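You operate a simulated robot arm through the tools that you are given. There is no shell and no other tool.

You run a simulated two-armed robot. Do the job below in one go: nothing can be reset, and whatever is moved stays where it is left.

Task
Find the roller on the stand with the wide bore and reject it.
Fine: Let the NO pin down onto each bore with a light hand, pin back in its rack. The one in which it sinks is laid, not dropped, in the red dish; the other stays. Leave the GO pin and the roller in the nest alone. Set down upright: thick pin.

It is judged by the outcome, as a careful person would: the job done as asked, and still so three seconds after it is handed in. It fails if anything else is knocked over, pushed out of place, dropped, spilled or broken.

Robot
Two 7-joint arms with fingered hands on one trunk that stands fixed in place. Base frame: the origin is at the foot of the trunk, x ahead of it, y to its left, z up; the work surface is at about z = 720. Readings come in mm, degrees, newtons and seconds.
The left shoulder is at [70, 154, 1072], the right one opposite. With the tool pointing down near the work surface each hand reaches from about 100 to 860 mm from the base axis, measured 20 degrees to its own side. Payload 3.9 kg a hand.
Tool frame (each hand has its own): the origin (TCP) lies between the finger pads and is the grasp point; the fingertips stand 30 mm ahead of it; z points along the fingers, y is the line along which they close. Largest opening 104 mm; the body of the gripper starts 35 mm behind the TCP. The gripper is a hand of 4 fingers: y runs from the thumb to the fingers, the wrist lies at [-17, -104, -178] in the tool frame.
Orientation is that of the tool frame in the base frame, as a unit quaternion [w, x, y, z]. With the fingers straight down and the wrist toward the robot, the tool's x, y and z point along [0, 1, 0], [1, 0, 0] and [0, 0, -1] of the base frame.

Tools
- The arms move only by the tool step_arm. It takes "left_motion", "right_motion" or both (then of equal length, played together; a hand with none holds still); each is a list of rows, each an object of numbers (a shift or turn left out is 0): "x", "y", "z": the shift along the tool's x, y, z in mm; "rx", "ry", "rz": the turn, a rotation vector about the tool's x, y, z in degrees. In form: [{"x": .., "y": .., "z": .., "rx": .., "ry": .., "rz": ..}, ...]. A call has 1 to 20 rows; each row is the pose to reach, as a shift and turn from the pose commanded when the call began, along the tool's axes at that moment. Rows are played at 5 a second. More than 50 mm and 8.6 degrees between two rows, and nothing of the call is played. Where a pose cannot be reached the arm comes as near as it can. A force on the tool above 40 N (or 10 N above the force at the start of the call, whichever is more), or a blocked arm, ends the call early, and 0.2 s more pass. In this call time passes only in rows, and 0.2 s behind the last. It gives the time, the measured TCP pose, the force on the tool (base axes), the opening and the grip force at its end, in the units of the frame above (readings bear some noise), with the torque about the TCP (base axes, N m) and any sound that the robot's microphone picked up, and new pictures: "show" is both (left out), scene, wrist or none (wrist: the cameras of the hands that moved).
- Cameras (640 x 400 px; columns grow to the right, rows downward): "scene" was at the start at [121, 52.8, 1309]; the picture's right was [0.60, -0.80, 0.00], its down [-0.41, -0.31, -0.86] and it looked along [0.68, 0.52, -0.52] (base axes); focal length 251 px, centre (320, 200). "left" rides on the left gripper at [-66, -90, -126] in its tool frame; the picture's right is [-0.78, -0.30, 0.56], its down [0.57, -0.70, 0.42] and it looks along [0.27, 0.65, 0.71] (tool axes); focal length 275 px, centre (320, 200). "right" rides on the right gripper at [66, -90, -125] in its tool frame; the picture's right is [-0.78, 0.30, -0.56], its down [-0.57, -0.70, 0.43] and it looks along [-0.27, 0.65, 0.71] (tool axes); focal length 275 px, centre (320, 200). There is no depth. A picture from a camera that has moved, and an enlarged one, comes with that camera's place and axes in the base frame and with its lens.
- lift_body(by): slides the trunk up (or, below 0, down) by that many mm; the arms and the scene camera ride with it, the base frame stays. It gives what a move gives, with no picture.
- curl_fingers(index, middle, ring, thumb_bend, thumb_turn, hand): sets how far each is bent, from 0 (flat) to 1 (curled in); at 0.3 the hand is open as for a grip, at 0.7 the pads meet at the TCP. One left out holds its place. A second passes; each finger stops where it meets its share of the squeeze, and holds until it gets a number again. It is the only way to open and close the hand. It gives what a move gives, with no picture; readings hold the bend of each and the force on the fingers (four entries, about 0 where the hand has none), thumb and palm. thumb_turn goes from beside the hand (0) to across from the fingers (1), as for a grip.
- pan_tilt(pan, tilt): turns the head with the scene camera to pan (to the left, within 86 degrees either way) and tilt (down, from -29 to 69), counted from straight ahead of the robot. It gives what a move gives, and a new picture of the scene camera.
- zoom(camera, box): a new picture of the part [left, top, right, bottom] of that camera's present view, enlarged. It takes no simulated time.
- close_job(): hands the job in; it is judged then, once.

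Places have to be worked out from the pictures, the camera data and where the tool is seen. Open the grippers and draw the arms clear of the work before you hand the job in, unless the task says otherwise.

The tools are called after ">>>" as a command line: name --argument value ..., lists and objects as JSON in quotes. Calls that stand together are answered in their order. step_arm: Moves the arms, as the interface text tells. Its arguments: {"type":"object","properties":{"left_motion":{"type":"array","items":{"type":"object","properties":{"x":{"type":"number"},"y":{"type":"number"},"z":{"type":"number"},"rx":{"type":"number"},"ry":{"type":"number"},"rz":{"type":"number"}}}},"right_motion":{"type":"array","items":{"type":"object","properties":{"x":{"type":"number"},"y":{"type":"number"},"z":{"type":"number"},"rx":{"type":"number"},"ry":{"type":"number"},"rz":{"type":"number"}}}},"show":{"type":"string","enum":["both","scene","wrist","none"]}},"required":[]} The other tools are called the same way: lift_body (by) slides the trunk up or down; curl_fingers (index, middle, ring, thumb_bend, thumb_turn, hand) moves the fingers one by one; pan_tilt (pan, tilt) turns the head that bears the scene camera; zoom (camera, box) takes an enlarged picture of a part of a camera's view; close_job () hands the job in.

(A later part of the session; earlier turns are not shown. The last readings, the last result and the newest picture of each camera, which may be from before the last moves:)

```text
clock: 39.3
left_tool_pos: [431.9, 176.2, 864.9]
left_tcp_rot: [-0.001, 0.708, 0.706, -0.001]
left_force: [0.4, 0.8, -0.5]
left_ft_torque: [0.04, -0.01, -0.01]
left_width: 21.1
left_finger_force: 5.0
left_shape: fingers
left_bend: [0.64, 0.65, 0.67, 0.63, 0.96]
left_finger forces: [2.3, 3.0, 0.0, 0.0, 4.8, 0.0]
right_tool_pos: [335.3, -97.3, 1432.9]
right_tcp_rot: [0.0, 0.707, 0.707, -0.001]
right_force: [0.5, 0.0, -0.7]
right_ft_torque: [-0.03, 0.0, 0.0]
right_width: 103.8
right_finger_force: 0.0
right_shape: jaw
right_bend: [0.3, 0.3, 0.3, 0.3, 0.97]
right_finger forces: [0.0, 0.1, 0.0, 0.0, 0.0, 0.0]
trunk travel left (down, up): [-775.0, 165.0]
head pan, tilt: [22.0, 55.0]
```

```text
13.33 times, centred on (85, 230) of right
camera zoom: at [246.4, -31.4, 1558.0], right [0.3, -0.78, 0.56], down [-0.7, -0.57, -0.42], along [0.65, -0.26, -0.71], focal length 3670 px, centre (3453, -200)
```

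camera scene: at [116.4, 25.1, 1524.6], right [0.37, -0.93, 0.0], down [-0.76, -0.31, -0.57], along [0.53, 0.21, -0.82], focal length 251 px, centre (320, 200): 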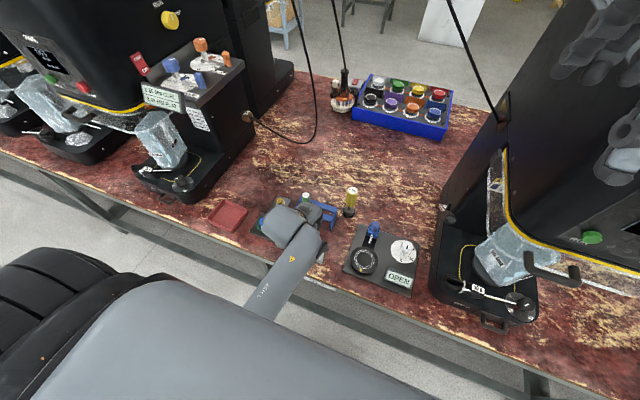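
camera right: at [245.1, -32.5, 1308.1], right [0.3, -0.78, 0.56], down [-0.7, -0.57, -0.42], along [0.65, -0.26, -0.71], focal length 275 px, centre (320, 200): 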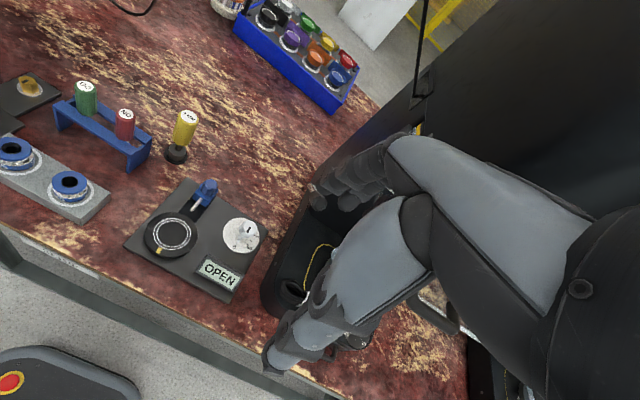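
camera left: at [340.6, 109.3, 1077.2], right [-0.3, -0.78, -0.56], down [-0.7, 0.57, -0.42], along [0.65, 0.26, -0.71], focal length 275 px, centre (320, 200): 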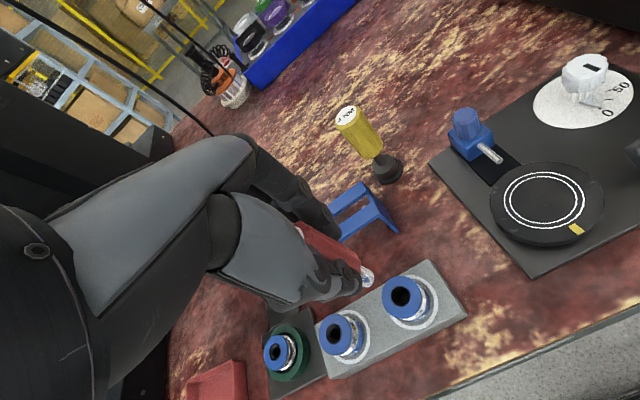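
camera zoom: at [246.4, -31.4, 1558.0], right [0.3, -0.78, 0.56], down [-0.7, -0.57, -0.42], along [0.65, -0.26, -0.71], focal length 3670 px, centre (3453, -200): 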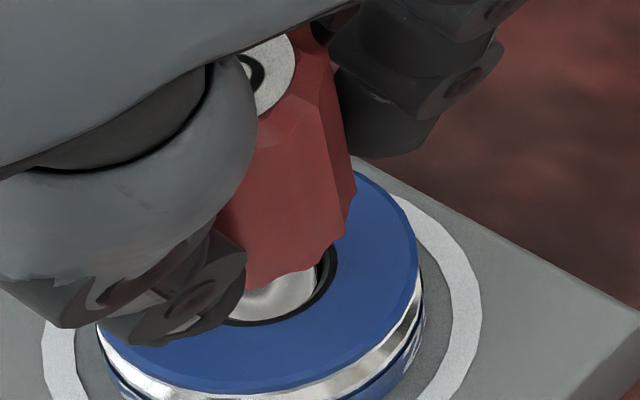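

The shank is visibly sinking with no resistance: 5 mm below the earlier contact height. I go on down.

>>> step_arm --left_motion '[{"z": 1}, {"z": 2}, {"z": 3}, {"z": 4}, {"z": 5}, {"z": 6}]' --show "none"

>>> zoom --camera "left" --box '[325, 245, 385, 300]'

>>> zoom --camera "right" --box '[65, 215, 105, 245]'

```text
clock: 40.7
left_tool_pos: [431.1, 176.5, 857.8]
left_tcp_rot: [-0.001, 0.708, 0.706, -0.001]
left_force: [0.3, 0.2, -0.7]
left_ft_torque: [0.0, -0.01, -0.02]
left_width: 20.9
left_finger_force: 5.2
left_shape: fingers
left_bend: [0.64, 0.65, 0.67, 0.63, 0.96]
left_finger forces: [2.4, 2.8, 0.0, 0.0, 4.8, 0.0]
right_tool_pos: [336.5, -97.2, 1432.6]
right_tcp_rot: [0.0, 0.707, 0.707, 0.0]
right_force: [-0.6, -0.9, 0.2]
right_ft_torque: [0.0, 0.02, 0.0]
right_width: 103.9
right_finger_force: 0.0
right_shape: jaw
right_bend: [0.3, 0.3, 0.3, 0.3, 0.97]
right_finger forces: [0.1, 0.0, 0.0, 0.0, 0.1, 0.1]
trunk travel left (down, up): [-775.0, 165.0]
head pan, tilt: [22.0, 55.0]
```

```text
7.27 times, centred on (355, 272) of left
camera zoom: at [340.1, 109.8, 985.4], right [-0.3, -0.77, -0.56], down [-0.7, 0.57, -0.42], along [0.65, 0.26, -0.71], focal length 2002 px, centre (66, -327)
```

zoom: 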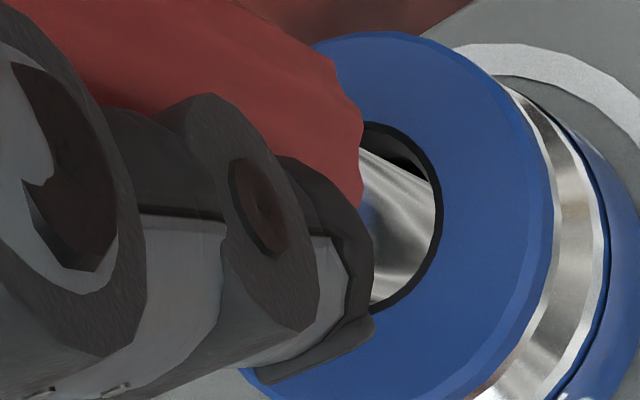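

```text
13.33 times, centred on (85, 230) of right
camera zoom: at [246.5, -31.4, 1558.0], right [0.3, -0.78, 0.56], down [-0.7, -0.57, -0.42], along [0.65, -0.26, -0.71], focal length 3670 px, centre (3453, -200)
```

zoom: 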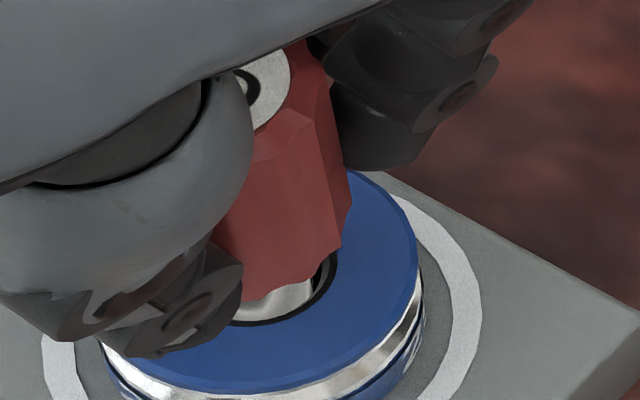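

The NO pin sinks freely into roller 25, about 12 mm deep with no resistance. I lower a few more millimetres to be certain, then draw straight out.

>>> step_arm --left_motion '[{"z": 1.2}, {"z": 2.4}, {"z": 3.6}, {"z": 4.8}, {"z": 6}, {"z": 7}]' --show "none"

>>> zoom --camera "left" --box '[300, 210, 420, 340]'

```text
clock: 42.1
left_tool_pos: [430.9, 175.2, 850.3]
left_tcp_rot: [0.0, 0.707, 0.707, -0.001]
left_force: [0.8, -0.1, -0.7]
left_ft_torque: [-0.01, -0.01, -0.02]
left_width: 21.0
left_finger_force: 5.2
left_shape: fingers
left_bend: [0.64, 0.65, 0.67, 0.63, 0.96]
left_finger forces: [2.5, 2.9, 0.0, 0.0, 5.0, 0.0]
right_tool_pos: [335.4, -96.8, 1433.0]
right_tcp_rot: [-0.001, 0.707, 0.707, -0.001]
right_force: [-0.4, -0.1, -0.6]
right_ft_torque: [-0.02, 0.0, 0.01]
right_width: 103.8
right_finger_force: 0.1
right_shape: jaw
right_bend: [0.3, 0.3, 0.3, 0.3, 0.97]
right_finger forces: [0.0, 0.0, 0.1, 0.0, 0.0, 0.0]
trunk travel left (down, up): [-775.0, 165.0]
head pan, tilt: [22.0, 55.0]
```

```text
3.08 times, centred on (360, 275) of left
camera zoom: at [340.2, 109.0, 978.3], right [-0.3, -0.77, -0.56], down [-0.7, 0.57, -0.42], along [0.65, 0.26, -0.71], focal length 847 px, centre (197, -31)
```

zoom: 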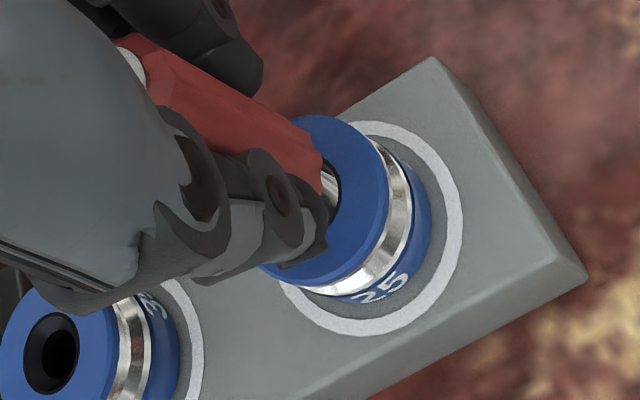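

It sinks at least 20 mm with zero resistance, so roller 25 is the wide one. I withdraw straight up slowly and make sure the roller stays put.

>>> step_arm --left_motion '[{"z": -3}, {"z": -6}, {"z": -9}, {"z": -12}, {"z": -15}, {"z": -18}, {"z": -21}, {"z": -24}, {"z": -27}, {"z": -30}, {"z": -34}, {"z": -38}, {"z": -42}, {"z": -46}, {"z": -50}]' --show "wrist"

>>> zoom --camera "left" --box '[260, 190, 430, 370]'

```text
clock: 45.3
left_tool_pos: [430.3, 176.7, 901.6]
left_tcp_rot: [-0.001, 0.708, 0.706, -0.001]
left_force: [-0.8, 0.0, -1.1]
left_ft_torque: [-0.03, 0.02, 0.02]
left_width: 21.2
left_finger_force: 4.8
left_shape: fingers
left_bend: [0.64, 0.65, 0.67, 0.63, 0.96]
left_finger forces: [2.4, 2.9, 0.0, 0.1, 4.8, 0.1]
right_tool_pos: [336.2, -96.5, 1432.9]
right_tcp_rot: [-0.001, 0.707, 0.707, -0.001]
right_force: [0.4, -0.1, 0.2]
right_ft_torque: [-0.02, 0.01, 0.01]
right_width: 103.8
right_finger_force: 0.1
right_shape: jaw
right_bend: [0.3, 0.3, 0.3, 0.3, 0.97]
right_finger forces: [0.0, 0.0, 0.1, 0.1, 0.0, 0.0]
trunk travel left (down, up): [-775.0, 165.0]
head pan, tilt: [22.0, 55.0]
camera left: at [339.5, 109.4, 1028.7], right [-0.3, -0.77, -0.56], down [-0.7, 0.57, -0.42], along [0.65, 0.26, -0.71], focal length 275 px, centre (320, 200)
```

left: 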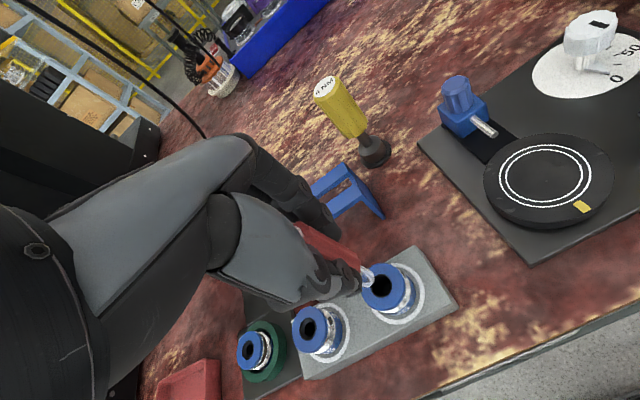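

```text
2.22 times, centred on (345, 280) of left
camera zoom: at [339.5, 109.4, 1028.7], right [-0.3, -0.77, -0.56], down [-0.7, 0.57, -0.42], along [0.65, 0.26, -0.71], focal length 612 px, centre (264, 22)
```

zoom: 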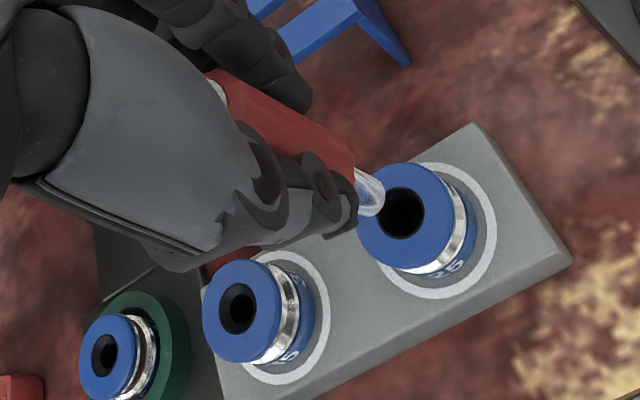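

Both rollers are undisturbed and the pin is clear. Now I carry it over roller 35, about 85.5 mm in +y, for the second test.

>>> step_arm --left_motion '[{"x": 10}, {"x": 22}, {"x": 34}, {"x": 46}, {"x": 58}, {"x": 70}, {"x": 80}, {"x": 85.5}, {"x": 85.5, "z": 6}, {"x": 85.5, "z": 12}, {"x": 85.5, "z": 18}]' --show "scene"

>>> zoom --camera "left" --box '[300, 210, 420, 340]'

>>> zoom --camera "scene" --box '[220, 180, 350, 270]'

```text
clock: 47.7
left_tool_pos: [431.0, 260.5, 884.5]
left_tcp_rot: [-0.001, 0.708, 0.706, -0.001]
left_force: [-0.4, 0.0, -0.1]
left_ft_torque: [0.02, -0.03, 0.0]
left_width: 21.3
left_finger_force: 4.9
left_shape: fingers
left_bend: [0.64, 0.65, 0.67, 0.63, 0.96]
left_finger forces: [2.4, 2.9, 0.0, 0.0, 4.7, 0.1]
right_tool_pos: [335.1, -96.0, 1432.7]
right_tcp_rot: [-0.001, 0.707, 0.708, 0.0]
right_force: [0.3, 0.1, -0.6]
right_ft_torque: [0.01, 0.0, 0.03]
right_width: 103.9
right_finger_force: 0.2
right_shape: jaw
right_bend: [0.3, 0.3, 0.3, 0.3, 0.97]
right_finger forces: [0.1, 0.0, 0.1, 0.0, 0.0, 0.0]
trunk travel left (down, up): [-775.0, 165.0]
head pan, tilt: [22.0, 55.0]
camera scene: at [116.3, 25.4, 1524.6], right [0.37, -0.93, 0.0], down [-0.76, -0.31, -0.57], along [0.53, 0.21, -0.82], focal length 251 px, centre (320, 200)
```

scene: 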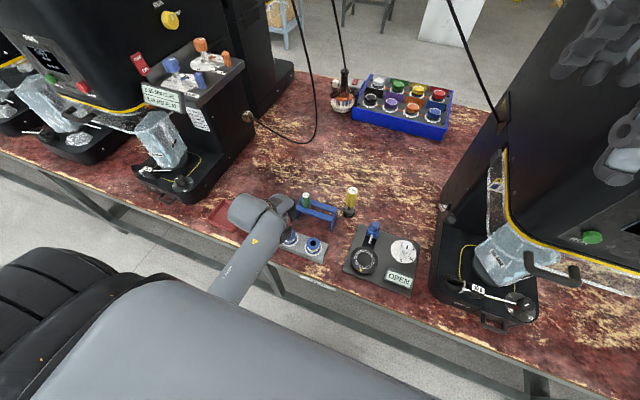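

```text
3.08 times, centred on (360, 275) of left
camera zoom: at [340.4, 194.8, 1011.0], right [-0.3, -0.78, -0.56], down [-0.7, 0.57, -0.42], along [0.65, 0.26, -0.71], focal length 847 px, centre (197, -31)
```

zoom: 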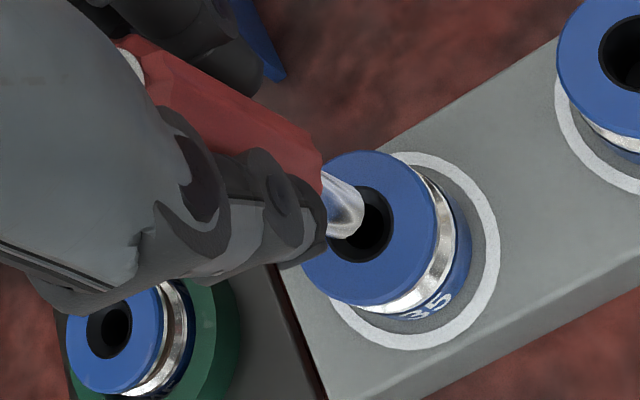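

```text
4.44 times, centred on (285, 225) of scene
camera zoom: at [116.3, 25.4, 1524.6], right [0.37, -0.93, 0.0], down [-0.76, -0.31, -0.57], along [0.53, 0.21, -0.82], focal length 1116 px, centre (476, 89)
```

zoom: 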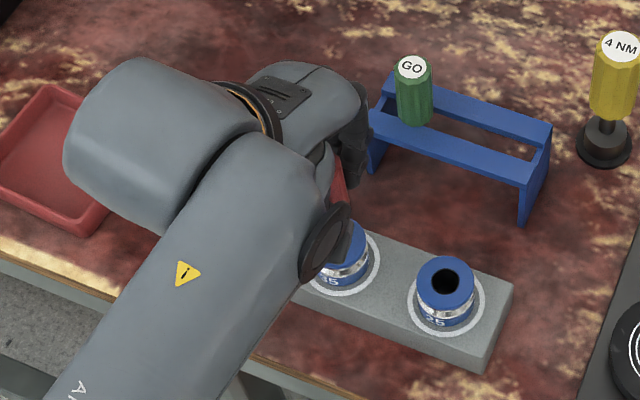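

The pin tip is over roller 35's countersink, aligned within about 0.7 mm. I lower to just above the rim with a small x correction.

>>> step_arm --left_motion '[{"z": 1.5, "y": -0.5}, {"z": 3, "y": -0.5}, {"z": 4.5, "y": -0.5}, {"z": 6, "y": -0.5}, {"z": 7.5, "y": -0.5}, {"z": 9, "y": -0.5}, {"z": 10.5, "y": -0.5}, {"z": 12, "y": -0.5}, {"z": 13, "y": -0.5}, {"z": 14, "y": -0.5}]' --show "none"

>>> zoom --camera "left" --box '[325, 245, 385, 300]'

```text
clock: 49.9
left_tool_pos: [431.1, 260.6, 869.9]
left_tcp_rot: [0.0, 0.707, 0.707, 0.0]
left_force: [0.0, -0.5, 1.6]
left_ft_torque: [-0.01, -0.03, -0.01]
left_width: 20.9
left_finger_force: 4.9
left_shape: fingers
left_bend: [0.64, 0.65, 0.67, 0.63, 0.96]
left_finger forces: [2.3, 3.0, 0.0, 0.0, 4.8, 0.0]
right_tool_pos: [336.2, -97.8, 1432.2]
right_tcp_rot: [0.0, 0.707, 0.707, 0.0]
right_force: [-0.4, 0.0, 0.0]
right_ft_torque: [0.01, 0.0, 0.0]
right_width: 103.8
right_finger_force: 0.1
right_shape: jaw
right_bend: [0.3, 0.3, 0.3, 0.3, 0.97]
right_finger forces: [0.1, 0.1, 0.0, 0.0, 0.0, 0.1]
trunk travel left (down, up): [-775.0, 165.0]
head pan, tilt: [22.0, 55.0]
```

```text
7.27 times, centred on (355, 272) of left
camera zoom: at [339.7, 194.9, 996.5], right [-0.3, -0.78, -0.56], down [-0.7, 0.57, -0.42], along [0.65, 0.26, -0.71], focal length 2002 px, centre (66, -327)
```

zoom: 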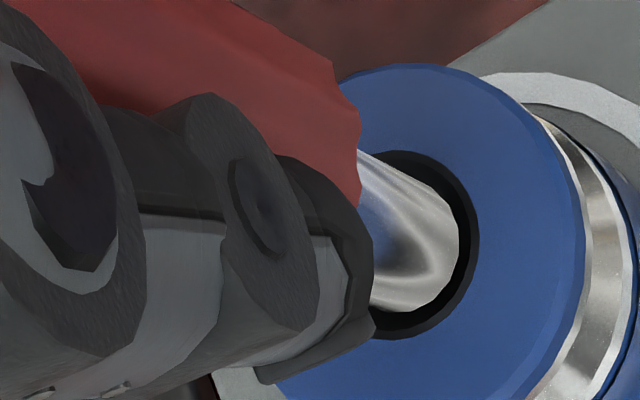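

Contact: force rose about 2.3 N with the tip well centred in roller 35's countersink. I press just 1 mm further to confirm it really stops rather than catching an edge.

>>> step_arm --left_motion '[{"z": 0.5}, {"z": 1.0}]' --show "none"

>>> zoom --camera "left" --box '[325, 245, 385, 300]'

>>> zoom --camera "right" --box '[0, 180, 100, 245]'

```text
clock: 50.5
left_tool_pos: [430.7, 261.3, 868.9]
left_tcp_rot: [0.0, 0.708, 0.706, 0.0]
left_force: [0.9, -0.2, 4.9]
left_ft_torque: [-0.02, 0.0, -0.03]
left_width: 20.7
left_finger_force: 5.4
left_shape: fingers
left_bend: [0.64, 0.65, 0.67, 0.63, 0.96]
left_finger forces: [2.5, 3.3, 0.1, 0.0, 5.0, 0.1]
right_tool_pos: [335.8, -97.2, 1433.2]
right_tcp_rot: [0.0, 0.707, 0.707, 0.0]
right_force: [-0.5, -0.9, -0.3]
right_ft_torque: [0.01, 0.0, -0.03]
right_width: 103.8
right_finger_force: 0.1
right_shape: jaw
right_bend: [0.3, 0.3, 0.3, 0.3, 0.97]
right_finger forces: [0.0, 0.0, 0.0, 0.0, 0.0, 0.0]
trunk travel left (down, up): [-775.0, 165.0]
head pan, tilt: [22.0, 55.0]
```

```text
7.27 times, centred on (355, 272) of left
camera zoom: at [339.9, 194.4, 995.8], right [-0.3, -0.77, -0.56], down [-0.7, 0.57, -0.42], along [0.65, 0.26, -0.71], focal length 2002 px, centre (66, -327)
```

zoom: 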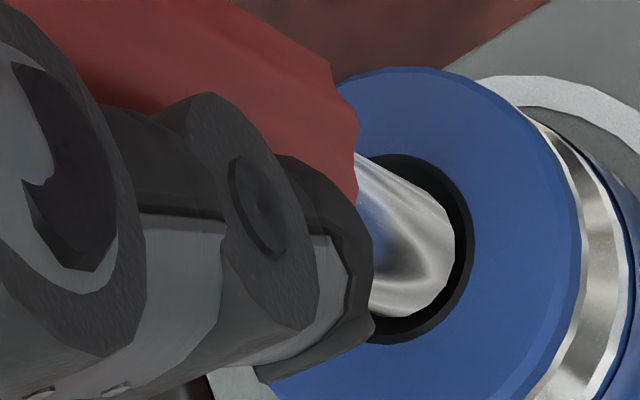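

```text
6.15 times, centred on (50, 212) of right
camera zoom: at [245.8, -31.8, 1558.1], right [0.3, -0.78, 0.56], down [-0.7, -0.57, -0.42], along [0.65, -0.26, -0.71], focal length 1694 px, centre (1982, 123)
```

zoom: 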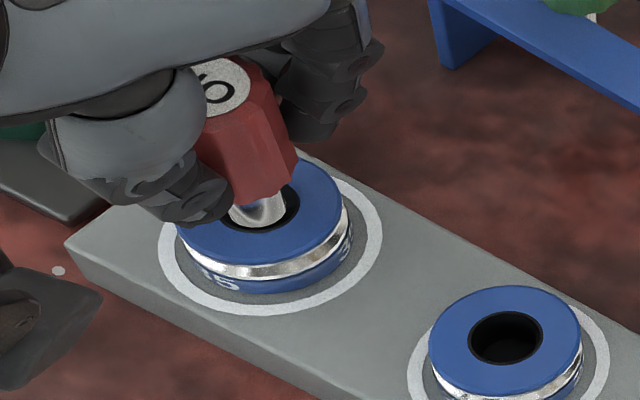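

Roller 35 holds the pin out at 5 N with the tip nearly centred, about 1 mm off by the ellipses. To be fair to it, I lift, centre by (+0.9, +0.6) mm and let the pin down lightly once more.

>>> step_arm --left_motion '[{"z": -1.5}, {"z": -3}, {"z": -3, "y": 0.9, "x": 0.6}, {"z": -2, "y": 0.9, "x": 0.6}, {"z": -1.2, "y": 0.9, "x": 0.6}, {"z": -0.5, "y": 0.9, "x": 0.6}]' --show "none"

>>> zoom --camera "left" --box '[325, 245, 385, 300]'

```text
clock: 51.9
left_tool_pos: [430.3, 260.8, 869.0]
left_tcp_rot: [0.0, 0.708, 0.707, 0.001]
left_force: [0.7, -0.6, 2.5]
left_ft_torque: [-0.01, 0.01, -0.02]
left_width: 21.1
left_finger_force: 4.9
left_shape: fingers
left_bend: [0.64, 0.65, 0.67, 0.63, 0.96]
left_finger forces: [2.5, 3.1, 0.0, 0.0, 5.0, 0.0]
right_tool_pos: [335.1, -97.2, 1433.4]
right_tcp_rot: [0.0, 0.707, 0.707, 0.0]
right_force: [-0.5, 0.7, -0.2]
right_ft_torque: [0.0, 0.01, 0.03]
right_width: 104.0
right_finger_force: 0.0
right_shape: jaw
right_bend: [0.3, 0.3, 0.3, 0.3, 0.97]
right_finger forces: [0.0, 0.0, 0.1, 0.0, 0.0, 0.1]
trunk travel left (down, up): [-775.0, 165.0]
head pan, tilt: [22.0, 55.0]
```

```text
7.27 times, centred on (355, 272) of left
camera zoom: at [340.7, 194.7, 996.1], right [-0.3, -0.77, -0.56], down [-0.7, 0.57, -0.42], along [0.65, 0.26, -0.71], focal length 2002 px, centre (66, -327)
```

zoom: 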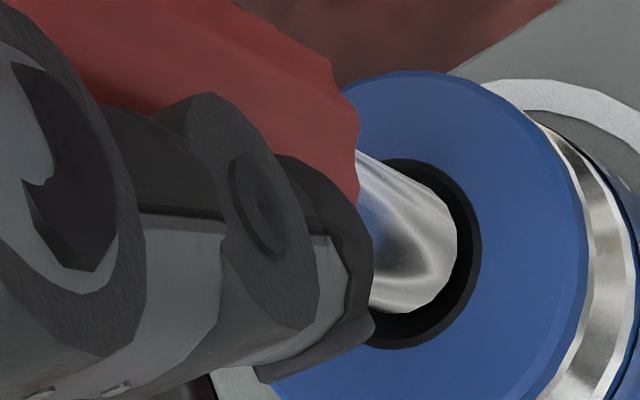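

Centred to within half a millimetre, roller 35 still stops the pin at about 3 N: it stays. I withdraw the pin and carry it back toward its rack, first up, then along −y, then forward.

>>> step_arm --left_motion '[{"z": -4}, {"z": -10}, {"z": -17}, {"z": -25}, {"z": -33}, {"z": -40}, {"z": -45}, {"z": -45, "x": -10}, {"z": -45, "x": -22}, {"z": -45, "x": -35}, {"z": -45, "x": -48}, {"z": -45, "x": -60}, {"z": -45, "x": -70}, {"z": -45, "x": -77.5}]' --show "none"

>>> zoom --camera "scene" --box '[220, 160, 380, 280]'

```text
clock: 54.9
left_tool_pos: [431.1, 184.9, 913.7]
left_tcp_rot: [-0.002, 0.708, 0.707, 0.0]
left_force: [0.6, 0.0, -0.7]
left_ft_torque: [0.0, -0.02, 0.0]
left_width: 20.8
left_finger_force: 4.9
left_shape: fingers
left_bend: [0.64, 0.65, 0.67, 0.63, 0.96]
left_finger forces: [2.2, 2.9, 0.0, 0.0, 4.7, 0.0]
right_tool_pos: [335.3, -98.0, 1433.3]
right_tcp_rot: [0.0, 0.707, 0.707, -0.001]
right_force: [-0.9, -0.4, 0.2]
right_ft_torque: [0.01, -0.02, 0.01]
right_width: 103.7
right_finger_force: 0.2
right_shape: jaw
right_bend: [0.3, 0.3, 0.3, 0.3, 0.97]
right_finger forces: [0.0, 0.0, 0.1, 0.1, 0.0, 0.0]
trunk travel left (down, up): [-775.0, 165.0]
head pan, tilt: [22.0, 55.0]
```

```text
3.33 times, centred on (300, 220) of scene
camera zoom: at [116.3, 24.9, 1524.6], right [0.37, -0.93, 0.0], down [-0.76, -0.31, -0.57], along [0.53, 0.21, -0.82], focal length 837 px, centre (387, 133)
```

zoom: 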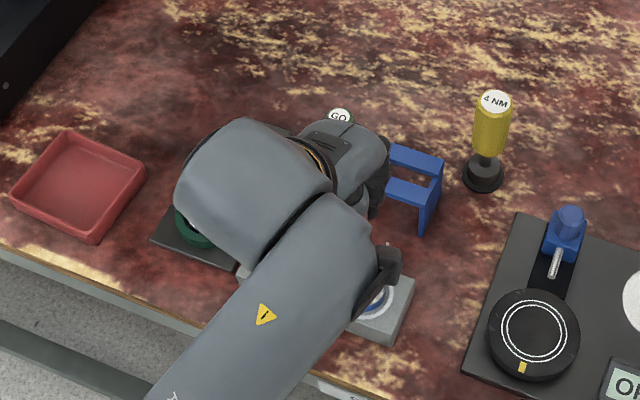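

The pin is at (431, 185, 914). I move forward 125 mm over the rack slot.

>>> step_arm --left_motion '[{"y": 10}, {"y": 25, "x": -0.5}, {"y": 40, "x": -1}, {"y": 55, "x": -1}, {"y": 70, "x": -1}, {"y": 85, "x": -1}, {"y": 100, "x": -1}, {"y": 112, "x": -1}, {"y": 120, "x": -1}, {"y": 125, "x": -1}, {"y": 125, "x": -1, "z": 5}, {"y": 125, "x": -1, "z": 12}]' --show "wrist"

>>> zoom --camera "left" --box '[300, 200, 440, 340]'

>>> zoom --camera "right" --box '[60, 130, 160, 200]'

>>> zoom --camera "scene" --box '[270, 160, 370, 240]'

```text
clock: 57.5
left_tool_pos: [555.4, 183.1, 899.9]
left_tcp_rot: [-0.002, 0.708, 0.707, 0.0]
left_force: [0.3, 0.1, -0.9]
left_ft_torque: [-0.02, -0.03, -0.02]
left_width: 20.6
left_finger_force: 4.9
left_shape: fingers
left_bend: [0.64, 0.65, 0.67, 0.63, 0.96]
left_finger forces: [2.2, 2.9, 0.0, 0.0, 4.7, 0.0]
right_tool_pos: [334.3, -97.3, 1432.5]
right_tcp_rot: [0.0, 0.707, 0.707, 0.0]
right_force: [0.5, 0.6, -0.2]
right_ft_torque: [-0.01, 0.01, 0.02]
right_width: 103.6
right_finger_force: 0.0
right_shape: jaw
right_bend: [0.3, 0.3, 0.3, 0.3, 0.97]
right_finger forces: [0.0, 0.1, 0.0, 0.1, 0.0, 0.1]
trunk travel left (down, up): [-775.0, 165.0]
head pan, tilt: [22.0, 55.0]
camera left: at [464.7, 116.3, 1027.8], right [-0.3, -0.77, -0.56], down [-0.7, 0.57, -0.42], along [0.65, 0.26, -0.71], focal length 275 px, centre (320, 200)
```

left: 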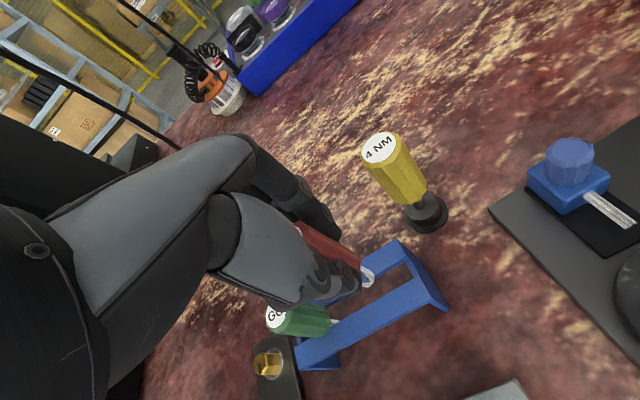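

```text
2.86 times, centred on (370, 270) of left
camera zoom: at [464.7, 116.3, 1027.8], right [-0.3, -0.77, -0.56], down [-0.7, 0.57, -0.42], along [0.65, 0.26, -0.71], focal length 786 px, centre (177, 0)
```

zoom: 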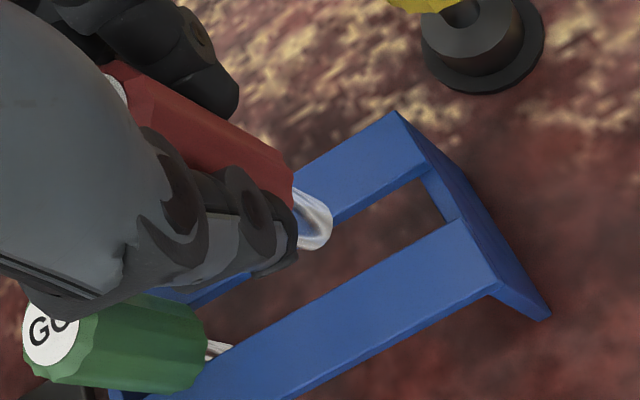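

```text
5.71 times, centred on (110, 165) of right
camera zoom: at [246.5, -31.4, 1558.0], right [0.3, -0.78, 0.56], down [-0.7, -0.57, -0.42], along [0.65, -0.26, -0.71], focal length 1573 px, centre (1520, 400)
```

zoom: 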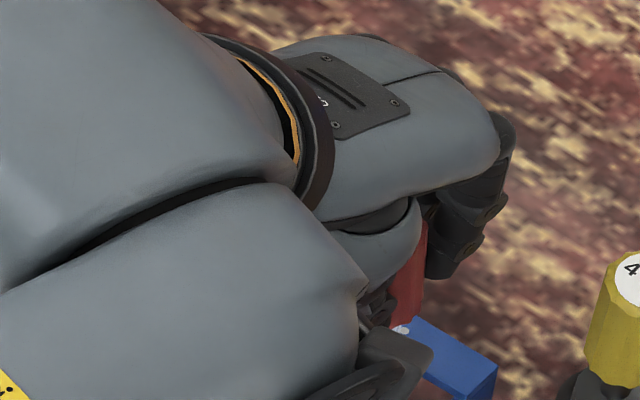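

```text
5.00 times, centred on (320, 200) of scene
camera zoom: at [116.3, 25.2, 1524.6], right [0.37, -0.93, 0.0], down [-0.76, -0.31, -0.57], along [0.53, 0.21, -0.82], focal length 1255 px, centre (320, 200)
```

zoom: 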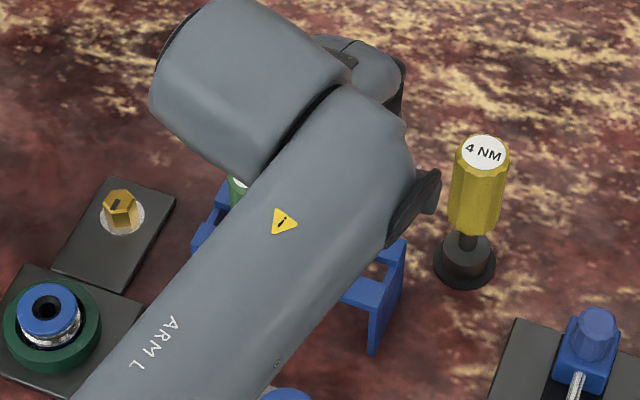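

The pin is over the rack at TCP (555.5, 183.3, 900). I lower to about 6 mm above the rails so the tip-to-slot alignment can be read with little parallax.

>>> step_arm --left_motion '[{"z": 4}, {"z": 8}, {"z": 12}, {"z": 15}]' --show "none"

>>> zoom --camera "left" --box '[325, 225, 415, 315]'

```text
clock: 58.5
left_tool_pos: [555.3, 183.0, 886.2]
left_tcp_rot: [-0.001, 0.708, 0.706, 0.0]
left_force: [0.8, -0.2, -1.6]
left_ft_torque: [-0.02, -0.01, -0.05]
left_width: 21.1
left_finger_force: 5.2
left_shape: fingers
left_bend: [0.64, 0.65, 0.67, 0.63, 0.96]
left_finger forces: [2.2, 2.9, 0.0, 0.0, 4.7, 0.0]
right_tool_pos: [335.4, -96.7, 1431.2]
right_tcp_rot: [-0.001, 0.707, 0.707, -0.001]
right_force: [-0.6, -0.3, -0.4]
right_ft_torque: [-0.01, -0.02, 0.01]
right_width: 103.9
right_finger_force: 0.1
right_shape: jaw
right_bend: [0.3, 0.3, 0.3, 0.3, 0.97]
right_finger forces: [0.1, 0.0, 0.0, 0.1, 0.0, 0.0]
trunk travel left (down, up): [-775.0, 165.0]
head pan, tilt: [22.0, 55.0]
```

```text
4.44 times, centred on (370, 270) of left
camera zoom: at [465.7, 116.6, 1013.5], right [-0.3, -0.77, -0.56], down [-0.7, 0.57, -0.42], along [0.65, 0.26, -0.71], focal length 1224 px, centre (98, -111)
```

zoom: 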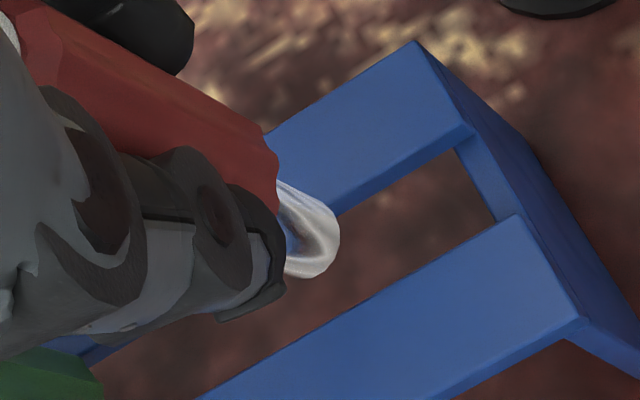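

By comparing with the bore insertion, the tip should enter the slot about 0.8 mm further toward −x. I apply that and creep down, watching for contact at rail height.

>>> step_arm --left_motion '[{"y": -0.8, "z": 0}, {"y": -0.8, "z": 2}, {"y": -0.8, "z": 4}, {"y": -0.8, "z": 6}, {"y": -0.8, "z": 7.5}, {"y": -0.8, "z": 9}]' --show "none"

>>> zoom --camera "left" --box '[325, 225, 415, 315]'

```text
clock: 59.9
left_tool_pos: [555.8, 182.8, 876.2]
left_tcp_rot: [0.0, 0.707, 0.707, -0.001]
left_force: [0.4, 1.1, 0.5]
left_ft_torque: [-0.03, -0.03, 0.02]
left_width: 21.2
left_finger_force: 4.7
left_shape: fingers
left_bend: [0.64, 0.65, 0.67, 0.63, 0.96]
left_finger forces: [2.2, 3.0, 0.0, 0.1, 4.7, 0.0]
right_tool_pos: [335.7, -97.4, 1433.2]
right_tcp_rot: [0.0, 0.707, 0.708, 0.0]
right_force: [0.5, -0.6, -0.7]
right_ft_torque: [0.01, 0.0, 0.01]
right_width: 103.4
right_finger_force: 0.1
right_shape: jaw
right_bend: [0.3, 0.3, 0.3, 0.3, 0.97]
right_finger forces: [0.0, 0.0, 0.0, 0.0, 0.0, 0.1]
trunk travel left (down, up): [-775.0, 165.0]
head pan, tilt: [22.0, 55.0]
```

```text
4.44 times, centred on (370, 270) of left
camera zoom: at [464.4, 116.3, 1003.8], right [-0.3, -0.77, -0.56], down [-0.7, 0.57, -0.42], along [0.65, 0.26, -0.71], focal length 1224 px, centre (98, -111)
```

zoom: 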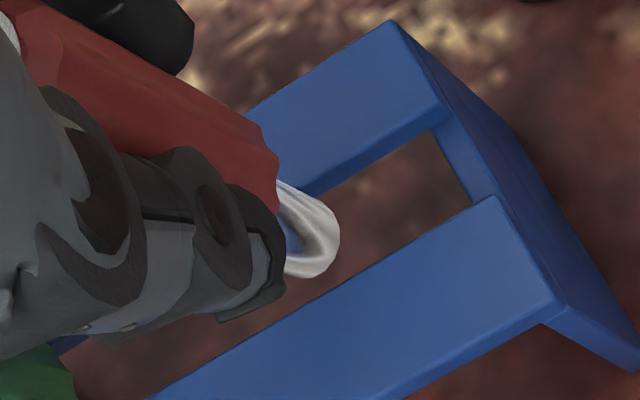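

The tip image lies between the two rails, within about 1 mm of the slot's middle. I continue down a little at a time.

>>> step_arm --left_motion '[{"z": 1}, {"z": 2}, {"z": 3}, {"z": 4}]' --show "none"

>>> zoom --camera "left" --box '[325, 225, 415, 315]'

```text
clock: 60.9
left_tool_pos: [553.6, 183.7, 872.8]
left_tcp_rot: [0.0, 0.708, 0.706, -0.001]
left_force: [0.0, 0.2, -1.5]
left_ft_torque: [0.02, 0.01, 0.03]
left_width: 20.9
left_finger_force: 4.6
left_shape: fingers
left_bend: [0.64, 0.65, 0.67, 0.63, 0.96]
left_finger forces: [2.2, 2.8, 0.0, 0.1, 4.7, 0.1]
right_tool_pos: [335.9, -96.6, 1433.6]
right_tcp_rot: [0.0, 0.707, 0.707, 0.0]
right_force: [0.7, -0.5, 1.1]
right_ft_torque: [0.01, 0.0, -0.01]
right_width: 103.5
right_finger_force: 0.0
right_shape: jaw
right_bend: [0.3, 0.3, 0.3, 0.3, 0.97]
right_finger forces: [0.1, 0.1, 0.0, 0.1, 0.1, 0.1]
trunk travel left (down, up): [-775.0, 165.0]
head pan, tilt: [22.0, 55.0]
```

```text
4.44 times, centred on (370, 270) of left
camera zoom: at [464.0, 116.7, 1000.4], right [-0.3, -0.77, -0.56], down [-0.7, 0.57, -0.42], along [0.65, 0.26, -0.71], focal length 1224 px, centre (98, -111)
```

zoom: 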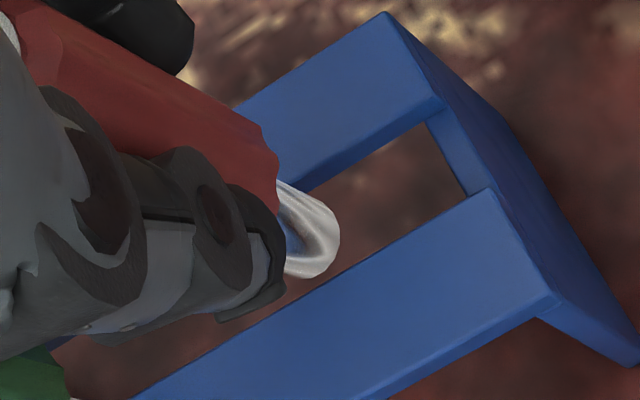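

Still no contact and the tip is clear of both rails. I go down further.

>>> step_arm --left_motion '[{"z": 1.5}, {"z": 3}, {"z": 4.5}, {"z": 6}]' --show "none"

>>> zoom --camera "left" --box '[325, 225, 415, 315]'

```text
clock: 61.9
left_tool_pos: [554.5, 183.2, 867.2]
left_tcp_rot: [-0.001, 0.708, 0.706, 0.0]
left_force: [0.1, 0.4, -1.5]
left_ft_torque: [-0.01, -0.01, -0.01]
left_width: 21.0
left_finger_force: 4.9
left_shape: fingers
left_bend: [0.64, 0.65, 0.67, 0.63, 0.96]
left_finger forces: [2.2, 2.9, 0.1, 0.1, 4.8, 0.1]
right_tool_pos: [335.4, -96.8, 1432.6]
right_tcp_rot: [-0.001, 0.707, 0.707, 0.0]
right_force: [-0.3, 0.0, 0.2]
right_ft_torque: [-0.01, 0.01, 0.04]
right_width: 103.6
right_finger_force: 0.1
right_shape: jaw
right_bend: [0.3, 0.3, 0.3, 0.3, 0.97]
right_finger forces: [0.0, 0.1, 0.0, 0.0, 0.0, 0.0]
trunk travel left (down, up): [-775.0, 165.0]
head pan, tilt: [22.0, 55.0]
```

```text
4.44 times, centred on (370, 270) of left
camera zoom: at [464.9, 116.6, 994.6], right [-0.3, -0.77, -0.56], down [-0.7, 0.57, -0.42], along [0.65, 0.26, -0.71], focal length 1224 px, centre (98, -111)
```

zoom: 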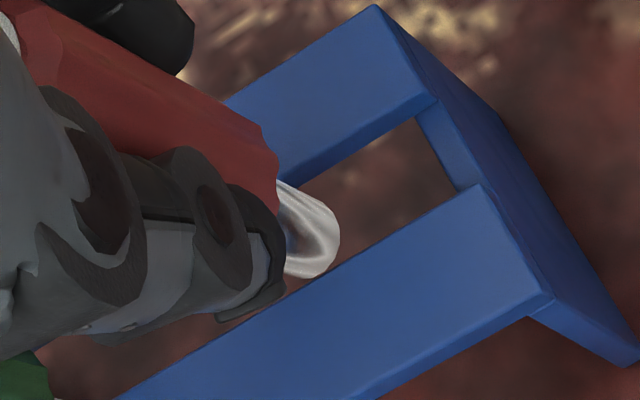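

Force remains at baseline and the shank is passing between the rails. I lower further toward the original seat height (TCP z≈834), checking partway.

>>> step_arm --left_motion '[{"z": 2}, {"z": 4}, {"z": 6}, {"z": 8}, {"z": 10}, {"z": 12}]' --show "none"

>>> zoom --camera "left" --box '[300, 210, 420, 320]'

```text
clock: 63.3
left_tool_pos: [555.7, 184.4, 854.8]
left_tcp_rot: [-0.001, 0.708, 0.706, 0.0]
left_force: [-0.8, -0.3, -0.2]
left_ft_torque: [0.01, -0.03, 0.02]
left_width: 21.1
left_finger_force: 5.0
left_shape: fingers
left_bend: [0.64, 0.65, 0.67, 0.63, 0.96]
left_finger forces: [2.3, 2.9, 0.0, 0.1, 4.7, 0.0]
right_tool_pos: [336.9, -96.5, 1432.9]
right_tcp_rot: [-0.001, 0.707, 0.708, -0.001]
right_force: [-0.6, -0.6, 0.1]
right_ft_torque: [-0.03, 0.0, 0.01]
right_width: 103.7
right_finger_force: 0.0
right_shape: jaw
right_bend: [0.3, 0.3, 0.3, 0.3, 0.97]
right_finger forces: [0.0, 0.0, 0.0, 0.1, 0.0, 0.1]
trunk travel left (down, up): [-775.0, 165.0]
head pan, tilt: [22.0, 55.0]
```

```text
3.64 times, centred on (360, 265) of left
camera zoom: at [464.9, 116.6, 982.7], right [-0.3, -0.77, -0.56], down [-0.7, 0.57, -0.42], along [0.65, 0.26, -0.71], focal length 1001 px, centre (174, -36)
```

zoom: 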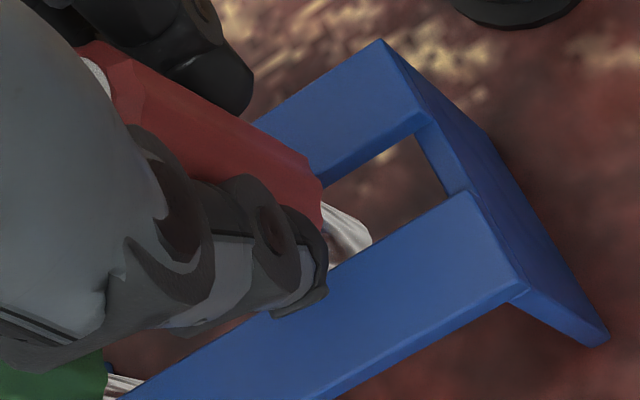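

The shank tip is now hidden behind the near rail, so it is in the slot. I continue toward seating, still gently.

>>> step_arm --left_motion '[{"z": 2}, {"z": 4}, {"z": 6}, {"z": 8}, {"z": 10}, {"z": 12}, {"z": 14}]' --show "none"

>>> zoom --camera "left" --box '[300, 210, 420, 320]'

```text
clock: 64.9
left_tool_pos: [556.8, 184.0, 842.9]
left_tcp_rot: [-0.001, 0.707, 0.707, 0.0]
left_force: [0.3, 1.5, -1.3]
left_ft_torque: [0.03, 0.0, 0.0]
left_width: 21.0
left_finger_force: 4.6
left_shape: fingers
left_bend: [0.64, 0.65, 0.67, 0.63, 0.96]
left_finger forces: [2.2, 3.0, 0.1, 0.1, 4.6, 0.0]
right_tool_pos: [335.4, -98.6, 1433.1]
right_tcp_rot: [0.0, 0.707, 0.707, -0.001]
right_force: [0.2, -0.1, -0.2]
right_ft_torque: [-0.02, -0.03, 0.01]
right_width: 103.8
right_finger_force: 0.0
right_shape: jaw
right_bend: [0.3, 0.3, 0.3, 0.3, 0.97]
right_finger forces: [0.1, 0.1, 0.1, 0.0, 0.0, 0.0]
trunk travel left (down, up): [-775.0, 165.0]
head pan, tilt: [22.0, 55.0]
```

```text
3.64 times, centred on (360, 265) of left
camera zoom: at [465.4, 117.2, 968.5], right [-0.3, -0.77, -0.56], down [-0.7, 0.57, -0.42], along [0.65, 0.26, -0.71], focal length 1001 px, centre (174, -36)
```

zoom: 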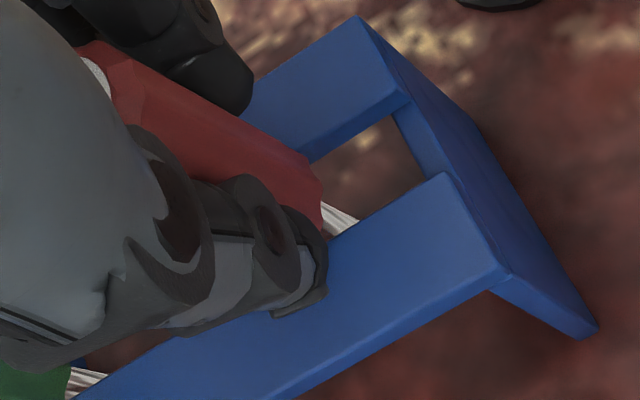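

About 8 mm remain to the original seat. I take 1 mm steps and watch for the handle to land.

>>> step_arm --left_motion '[{"z": 1}, {"z": 2}, {"z": 3}, {"z": 4}, {"z": 5}]' --show "none"

>>> zoom --camera "left" --box '[300, 210, 420, 320]'

```text
clock: 66.1
left_tool_pos: [554.7, 184.8, 836.3]
left_tcp_rot: [-0.001, 0.708, 0.707, 0.0]
left_force: [-0.6, -0.1, -0.8]
left_ft_torque: [-0.01, 0.02, 0.01]
left_width: 21.2
left_finger_force: 4.4
left_shape: fingers
left_bend: [0.64, 0.65, 0.67, 0.63, 0.96]
left_finger forces: [2.2, 3.0, 0.0, 0.1, 4.5, 0.1]
right_tool_pos: [335.7, -96.1, 1432.4]
right_tcp_rot: [-0.001, 0.708, 0.706, 0.0]
right_force: [-0.5, -1.0, -0.1]
right_ft_torque: [-0.01, 0.01, 0.0]
right_width: 103.8
right_finger_force: 0.0
right_shape: jaw
right_bend: [0.3, 0.3, 0.3, 0.3, 0.97]
right_finger forces: [0.0, 0.0, 0.1, 0.1, 0.0, 0.0]
trunk travel left (down, up): [-775.0, 165.0]
head pan, tilt: [22.0, 55.0]
```

```text
3.64 times, centred on (360, 265) of left
camera zoom: at [465.0, 116.8, 963.2], right [-0.3, -0.77, -0.56], down [-0.7, 0.57, -0.42], along [0.65, 0.26, -0.71], focal length 1001 px, centre (174, -36)
```

zoom: 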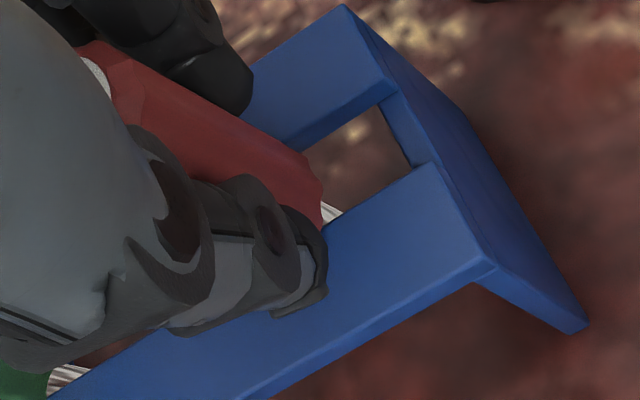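

By the camera height (963.2 against 960.9 at pick-up) about 2.3 mm remain. I lower the last bit in 0.7 mm steps.

>>> step_arm --left_motion '[{"z": 0.7}, {"z": 1.4}, {"z": 2.1}, {"z": 2.8}]' --show "none"

>>> zoom --camera "left" --box '[300, 210, 420, 320]'

```text
clock: 67.1
left_tool_pos: [555.3, 182.9, 833.4]
left_tcp_rot: [-0.002, 0.707, 0.707, 0.0]
left_force: [-0.4, -0.1, 0.4]
left_ft_torque: [0.0, -0.01, -0.03]
left_width: 21.0
left_finger_force: 5.0
left_shape: fingers
left_bend: [0.64, 0.65, 0.67, 0.63, 0.96]
left_finger forces: [2.2, 2.9, 0.1, 0.1, 4.7, 0.0]
right_tool_pos: [336.4, -97.7, 1431.9]
right_tcp_rot: [0.0, 0.707, 0.707, -0.001]
right_force: [-0.4, 0.0, -0.1]
right_ft_torque: [0.0, -0.01, -0.04]
right_width: 103.8
right_finger_force: 0.0
right_shape: jaw
right_bend: [0.3, 0.3, 0.3, 0.3, 0.97]
right_finger forces: [0.1, 0.0, 0.0, 0.0, 0.0, 0.1]
trunk travel left (down, up): [-775.0, 165.0]
head pan, tilt: [22.0, 55.0]
```

```text
3.64 times, centred on (360, 265) of left
camera zoom: at [464.7, 116.9, 960.8], right [-0.3, -0.77, -0.56], down [-0.7, 0.57, -0.42], along [0.65, 0.26, -0.71], focal length 1001 px, centre (174, -36)
```

zoom: 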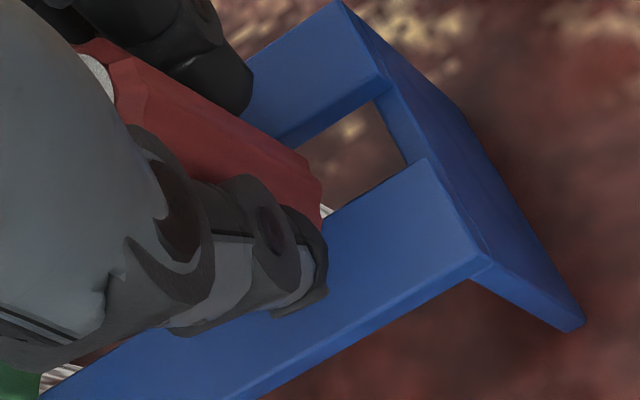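

The force went slightly positive (+0.4 against a baseline near −1), so the handle is just touching. I lower 0.7 mm more to seat it.

>>> step_arm --left_motion '[{"z": 0.4}, {"z": 0.7}]' --show "none"

>>> zoom --camera "left" --box '[300, 210, 420, 320]'

```text
clock: 67.7
left_tool_pos: [555.8, 183.3, 832.6]
left_tcp_rot: [-0.001, 0.708, 0.706, 0.0]
left_force: [0.9, -0.1, 0.4]
left_ft_torque: [0.02, -0.04, 0.01]
left_width: 20.9
left_finger_force: 5.1
left_shape: fingers
left_bend: [0.64, 0.65, 0.67, 0.63, 0.96]
left_finger forces: [2.4, 3.2, 0.0, 0.0, 4.5, 0.0]
right_tool_pos: [335.6, -96.7, 1432.6]
right_tcp_rot: [-0.001, 0.707, 0.707, -0.001]
right_force: [0.1, -0.4, -0.2]
right_ft_torque: [0.0, 0.0, -0.03]
right_width: 103.9
right_finger_force: 0.1
right_shape: jaw
right_bend: [0.3, 0.3, 0.3, 0.3, 0.97]
right_finger forces: [0.0, 0.0, 0.0, 0.0, 0.1, 0.1]
trunk travel left (down, up): [-775.0, 165.0]
head pan, tilt: [22.0, 55.0]
```

```text
3.64 times, centred on (360, 265) of left
camera zoom: at [464.5, 116.8, 960.5], right [-0.3, -0.78, -0.56], down [-0.7, 0.57, -0.42], along [0.65, 0.26, -0.71], focal length 1001 px, centre (174, -36)
```

zoom: 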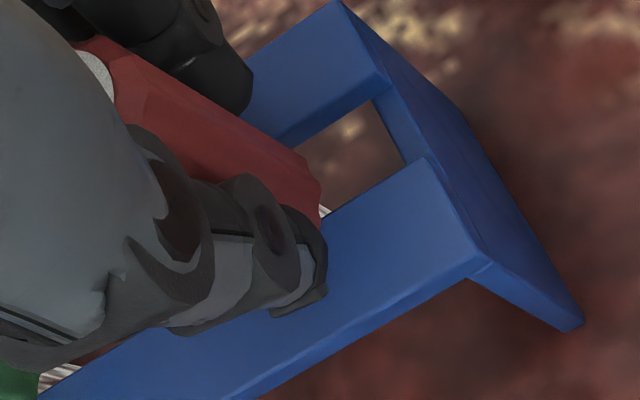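

The handle bottom is touching and settling. I lower a final 0.6 mm, then loosen the fingers gradually.

>>> step_arm --left_motion '[{"z": 0.3}, {"z": 0.6}]' --show "none"

>>> curl_fingers --hand "left" --index 0.645 --middle 0.655 --ring 0.6 --thumb_bend 0.64

>>> zoom --camera "left" --box '[300, 210, 420, 320]'

```text
clock: 68.3
left_tool_pos: [555.2, 184.1, 833.0]
left_tcp_rot: [0.0, 0.708, 0.706, -0.001]
left_force: [-0.2, 0.8, 2.2]
left_ft_torque: [0.01, 0.0, 0.02]
left_width: 21.0
left_finger_force: 5.2
left_shape: fingers
left_bend: [0.64, 0.65, 0.67, 0.63, 0.96]
left_finger forces: [2.3, 3.3, 0.1, 0.0, 4.8, 0.0]
right_tool_pos: [335.4, -97.7, 1431.5]
right_tcp_rot: [0.0, 0.707, 0.707, 0.0]
right_force: [0.1, 0.3, 0.2]
right_ft_torque: [0.0, 0.02, 0.01]
right_width: 103.7
right_finger_force: 0.0
right_shape: jaw
right_bend: [0.3, 0.3, 0.3, 0.3, 0.97]
right_finger forces: [0.0, 0.0, 0.0, 0.0, 0.0, 0.0]
trunk travel left (down, up): [-775.0, 165.0]
head pan, tilt: [22.0, 55.0]
```

```text
clock: 69.3
left_tool_pos: [554.2, 183.9, 833.8]
left_tcp_rot: [-0.001, 0.708, 0.707, -0.001]
left_force: [-0.2, -0.9, 2.8]
left_ft_torque: [0.02, 0.03, 0.01]
left_width: 22.2
left_finger_force: 2.8
left_shape: fingers
left_bend: [0.63, 0.64, 0.6, 0.62, 0.96]
left_finger forces: [1.1, 1.9, 0.0, 0.0, 2.9, 0.0]
right_tool_pos: [335.5, -97.6, 1433.4]
right_tcp_rot: [-0.001, 0.707, 0.707, 0.001]
right_force: [0.1, 0.5, 0.3]
right_ft_torque: [-0.03, -0.02, -0.03]
right_width: 103.7
right_finger_force: 0.0
right_shape: jaw
right_bend: [0.3, 0.3, 0.3, 0.3, 0.97]
right_finger forces: [0.0, 0.0, 0.1, 0.0, 0.0, 0.0]
trunk travel left (down, up): [-775.0, 165.0]
head pan, tilt: [22.0, 55.0]
```

```text
3.64 times, centred on (360, 265) of left
camera zoom: at [464.4, 116.6, 960.0], right [-0.3, -0.77, -0.56], down [-0.7, 0.57, -0.42], along [0.65, 0.26, -0.71], focal length 1001 px, centre (174, -36)
```

zoom: 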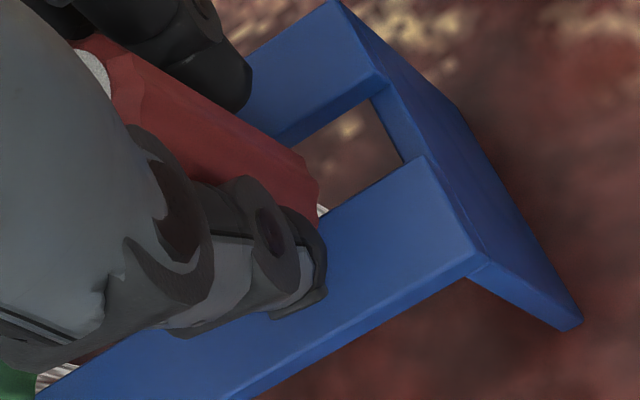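

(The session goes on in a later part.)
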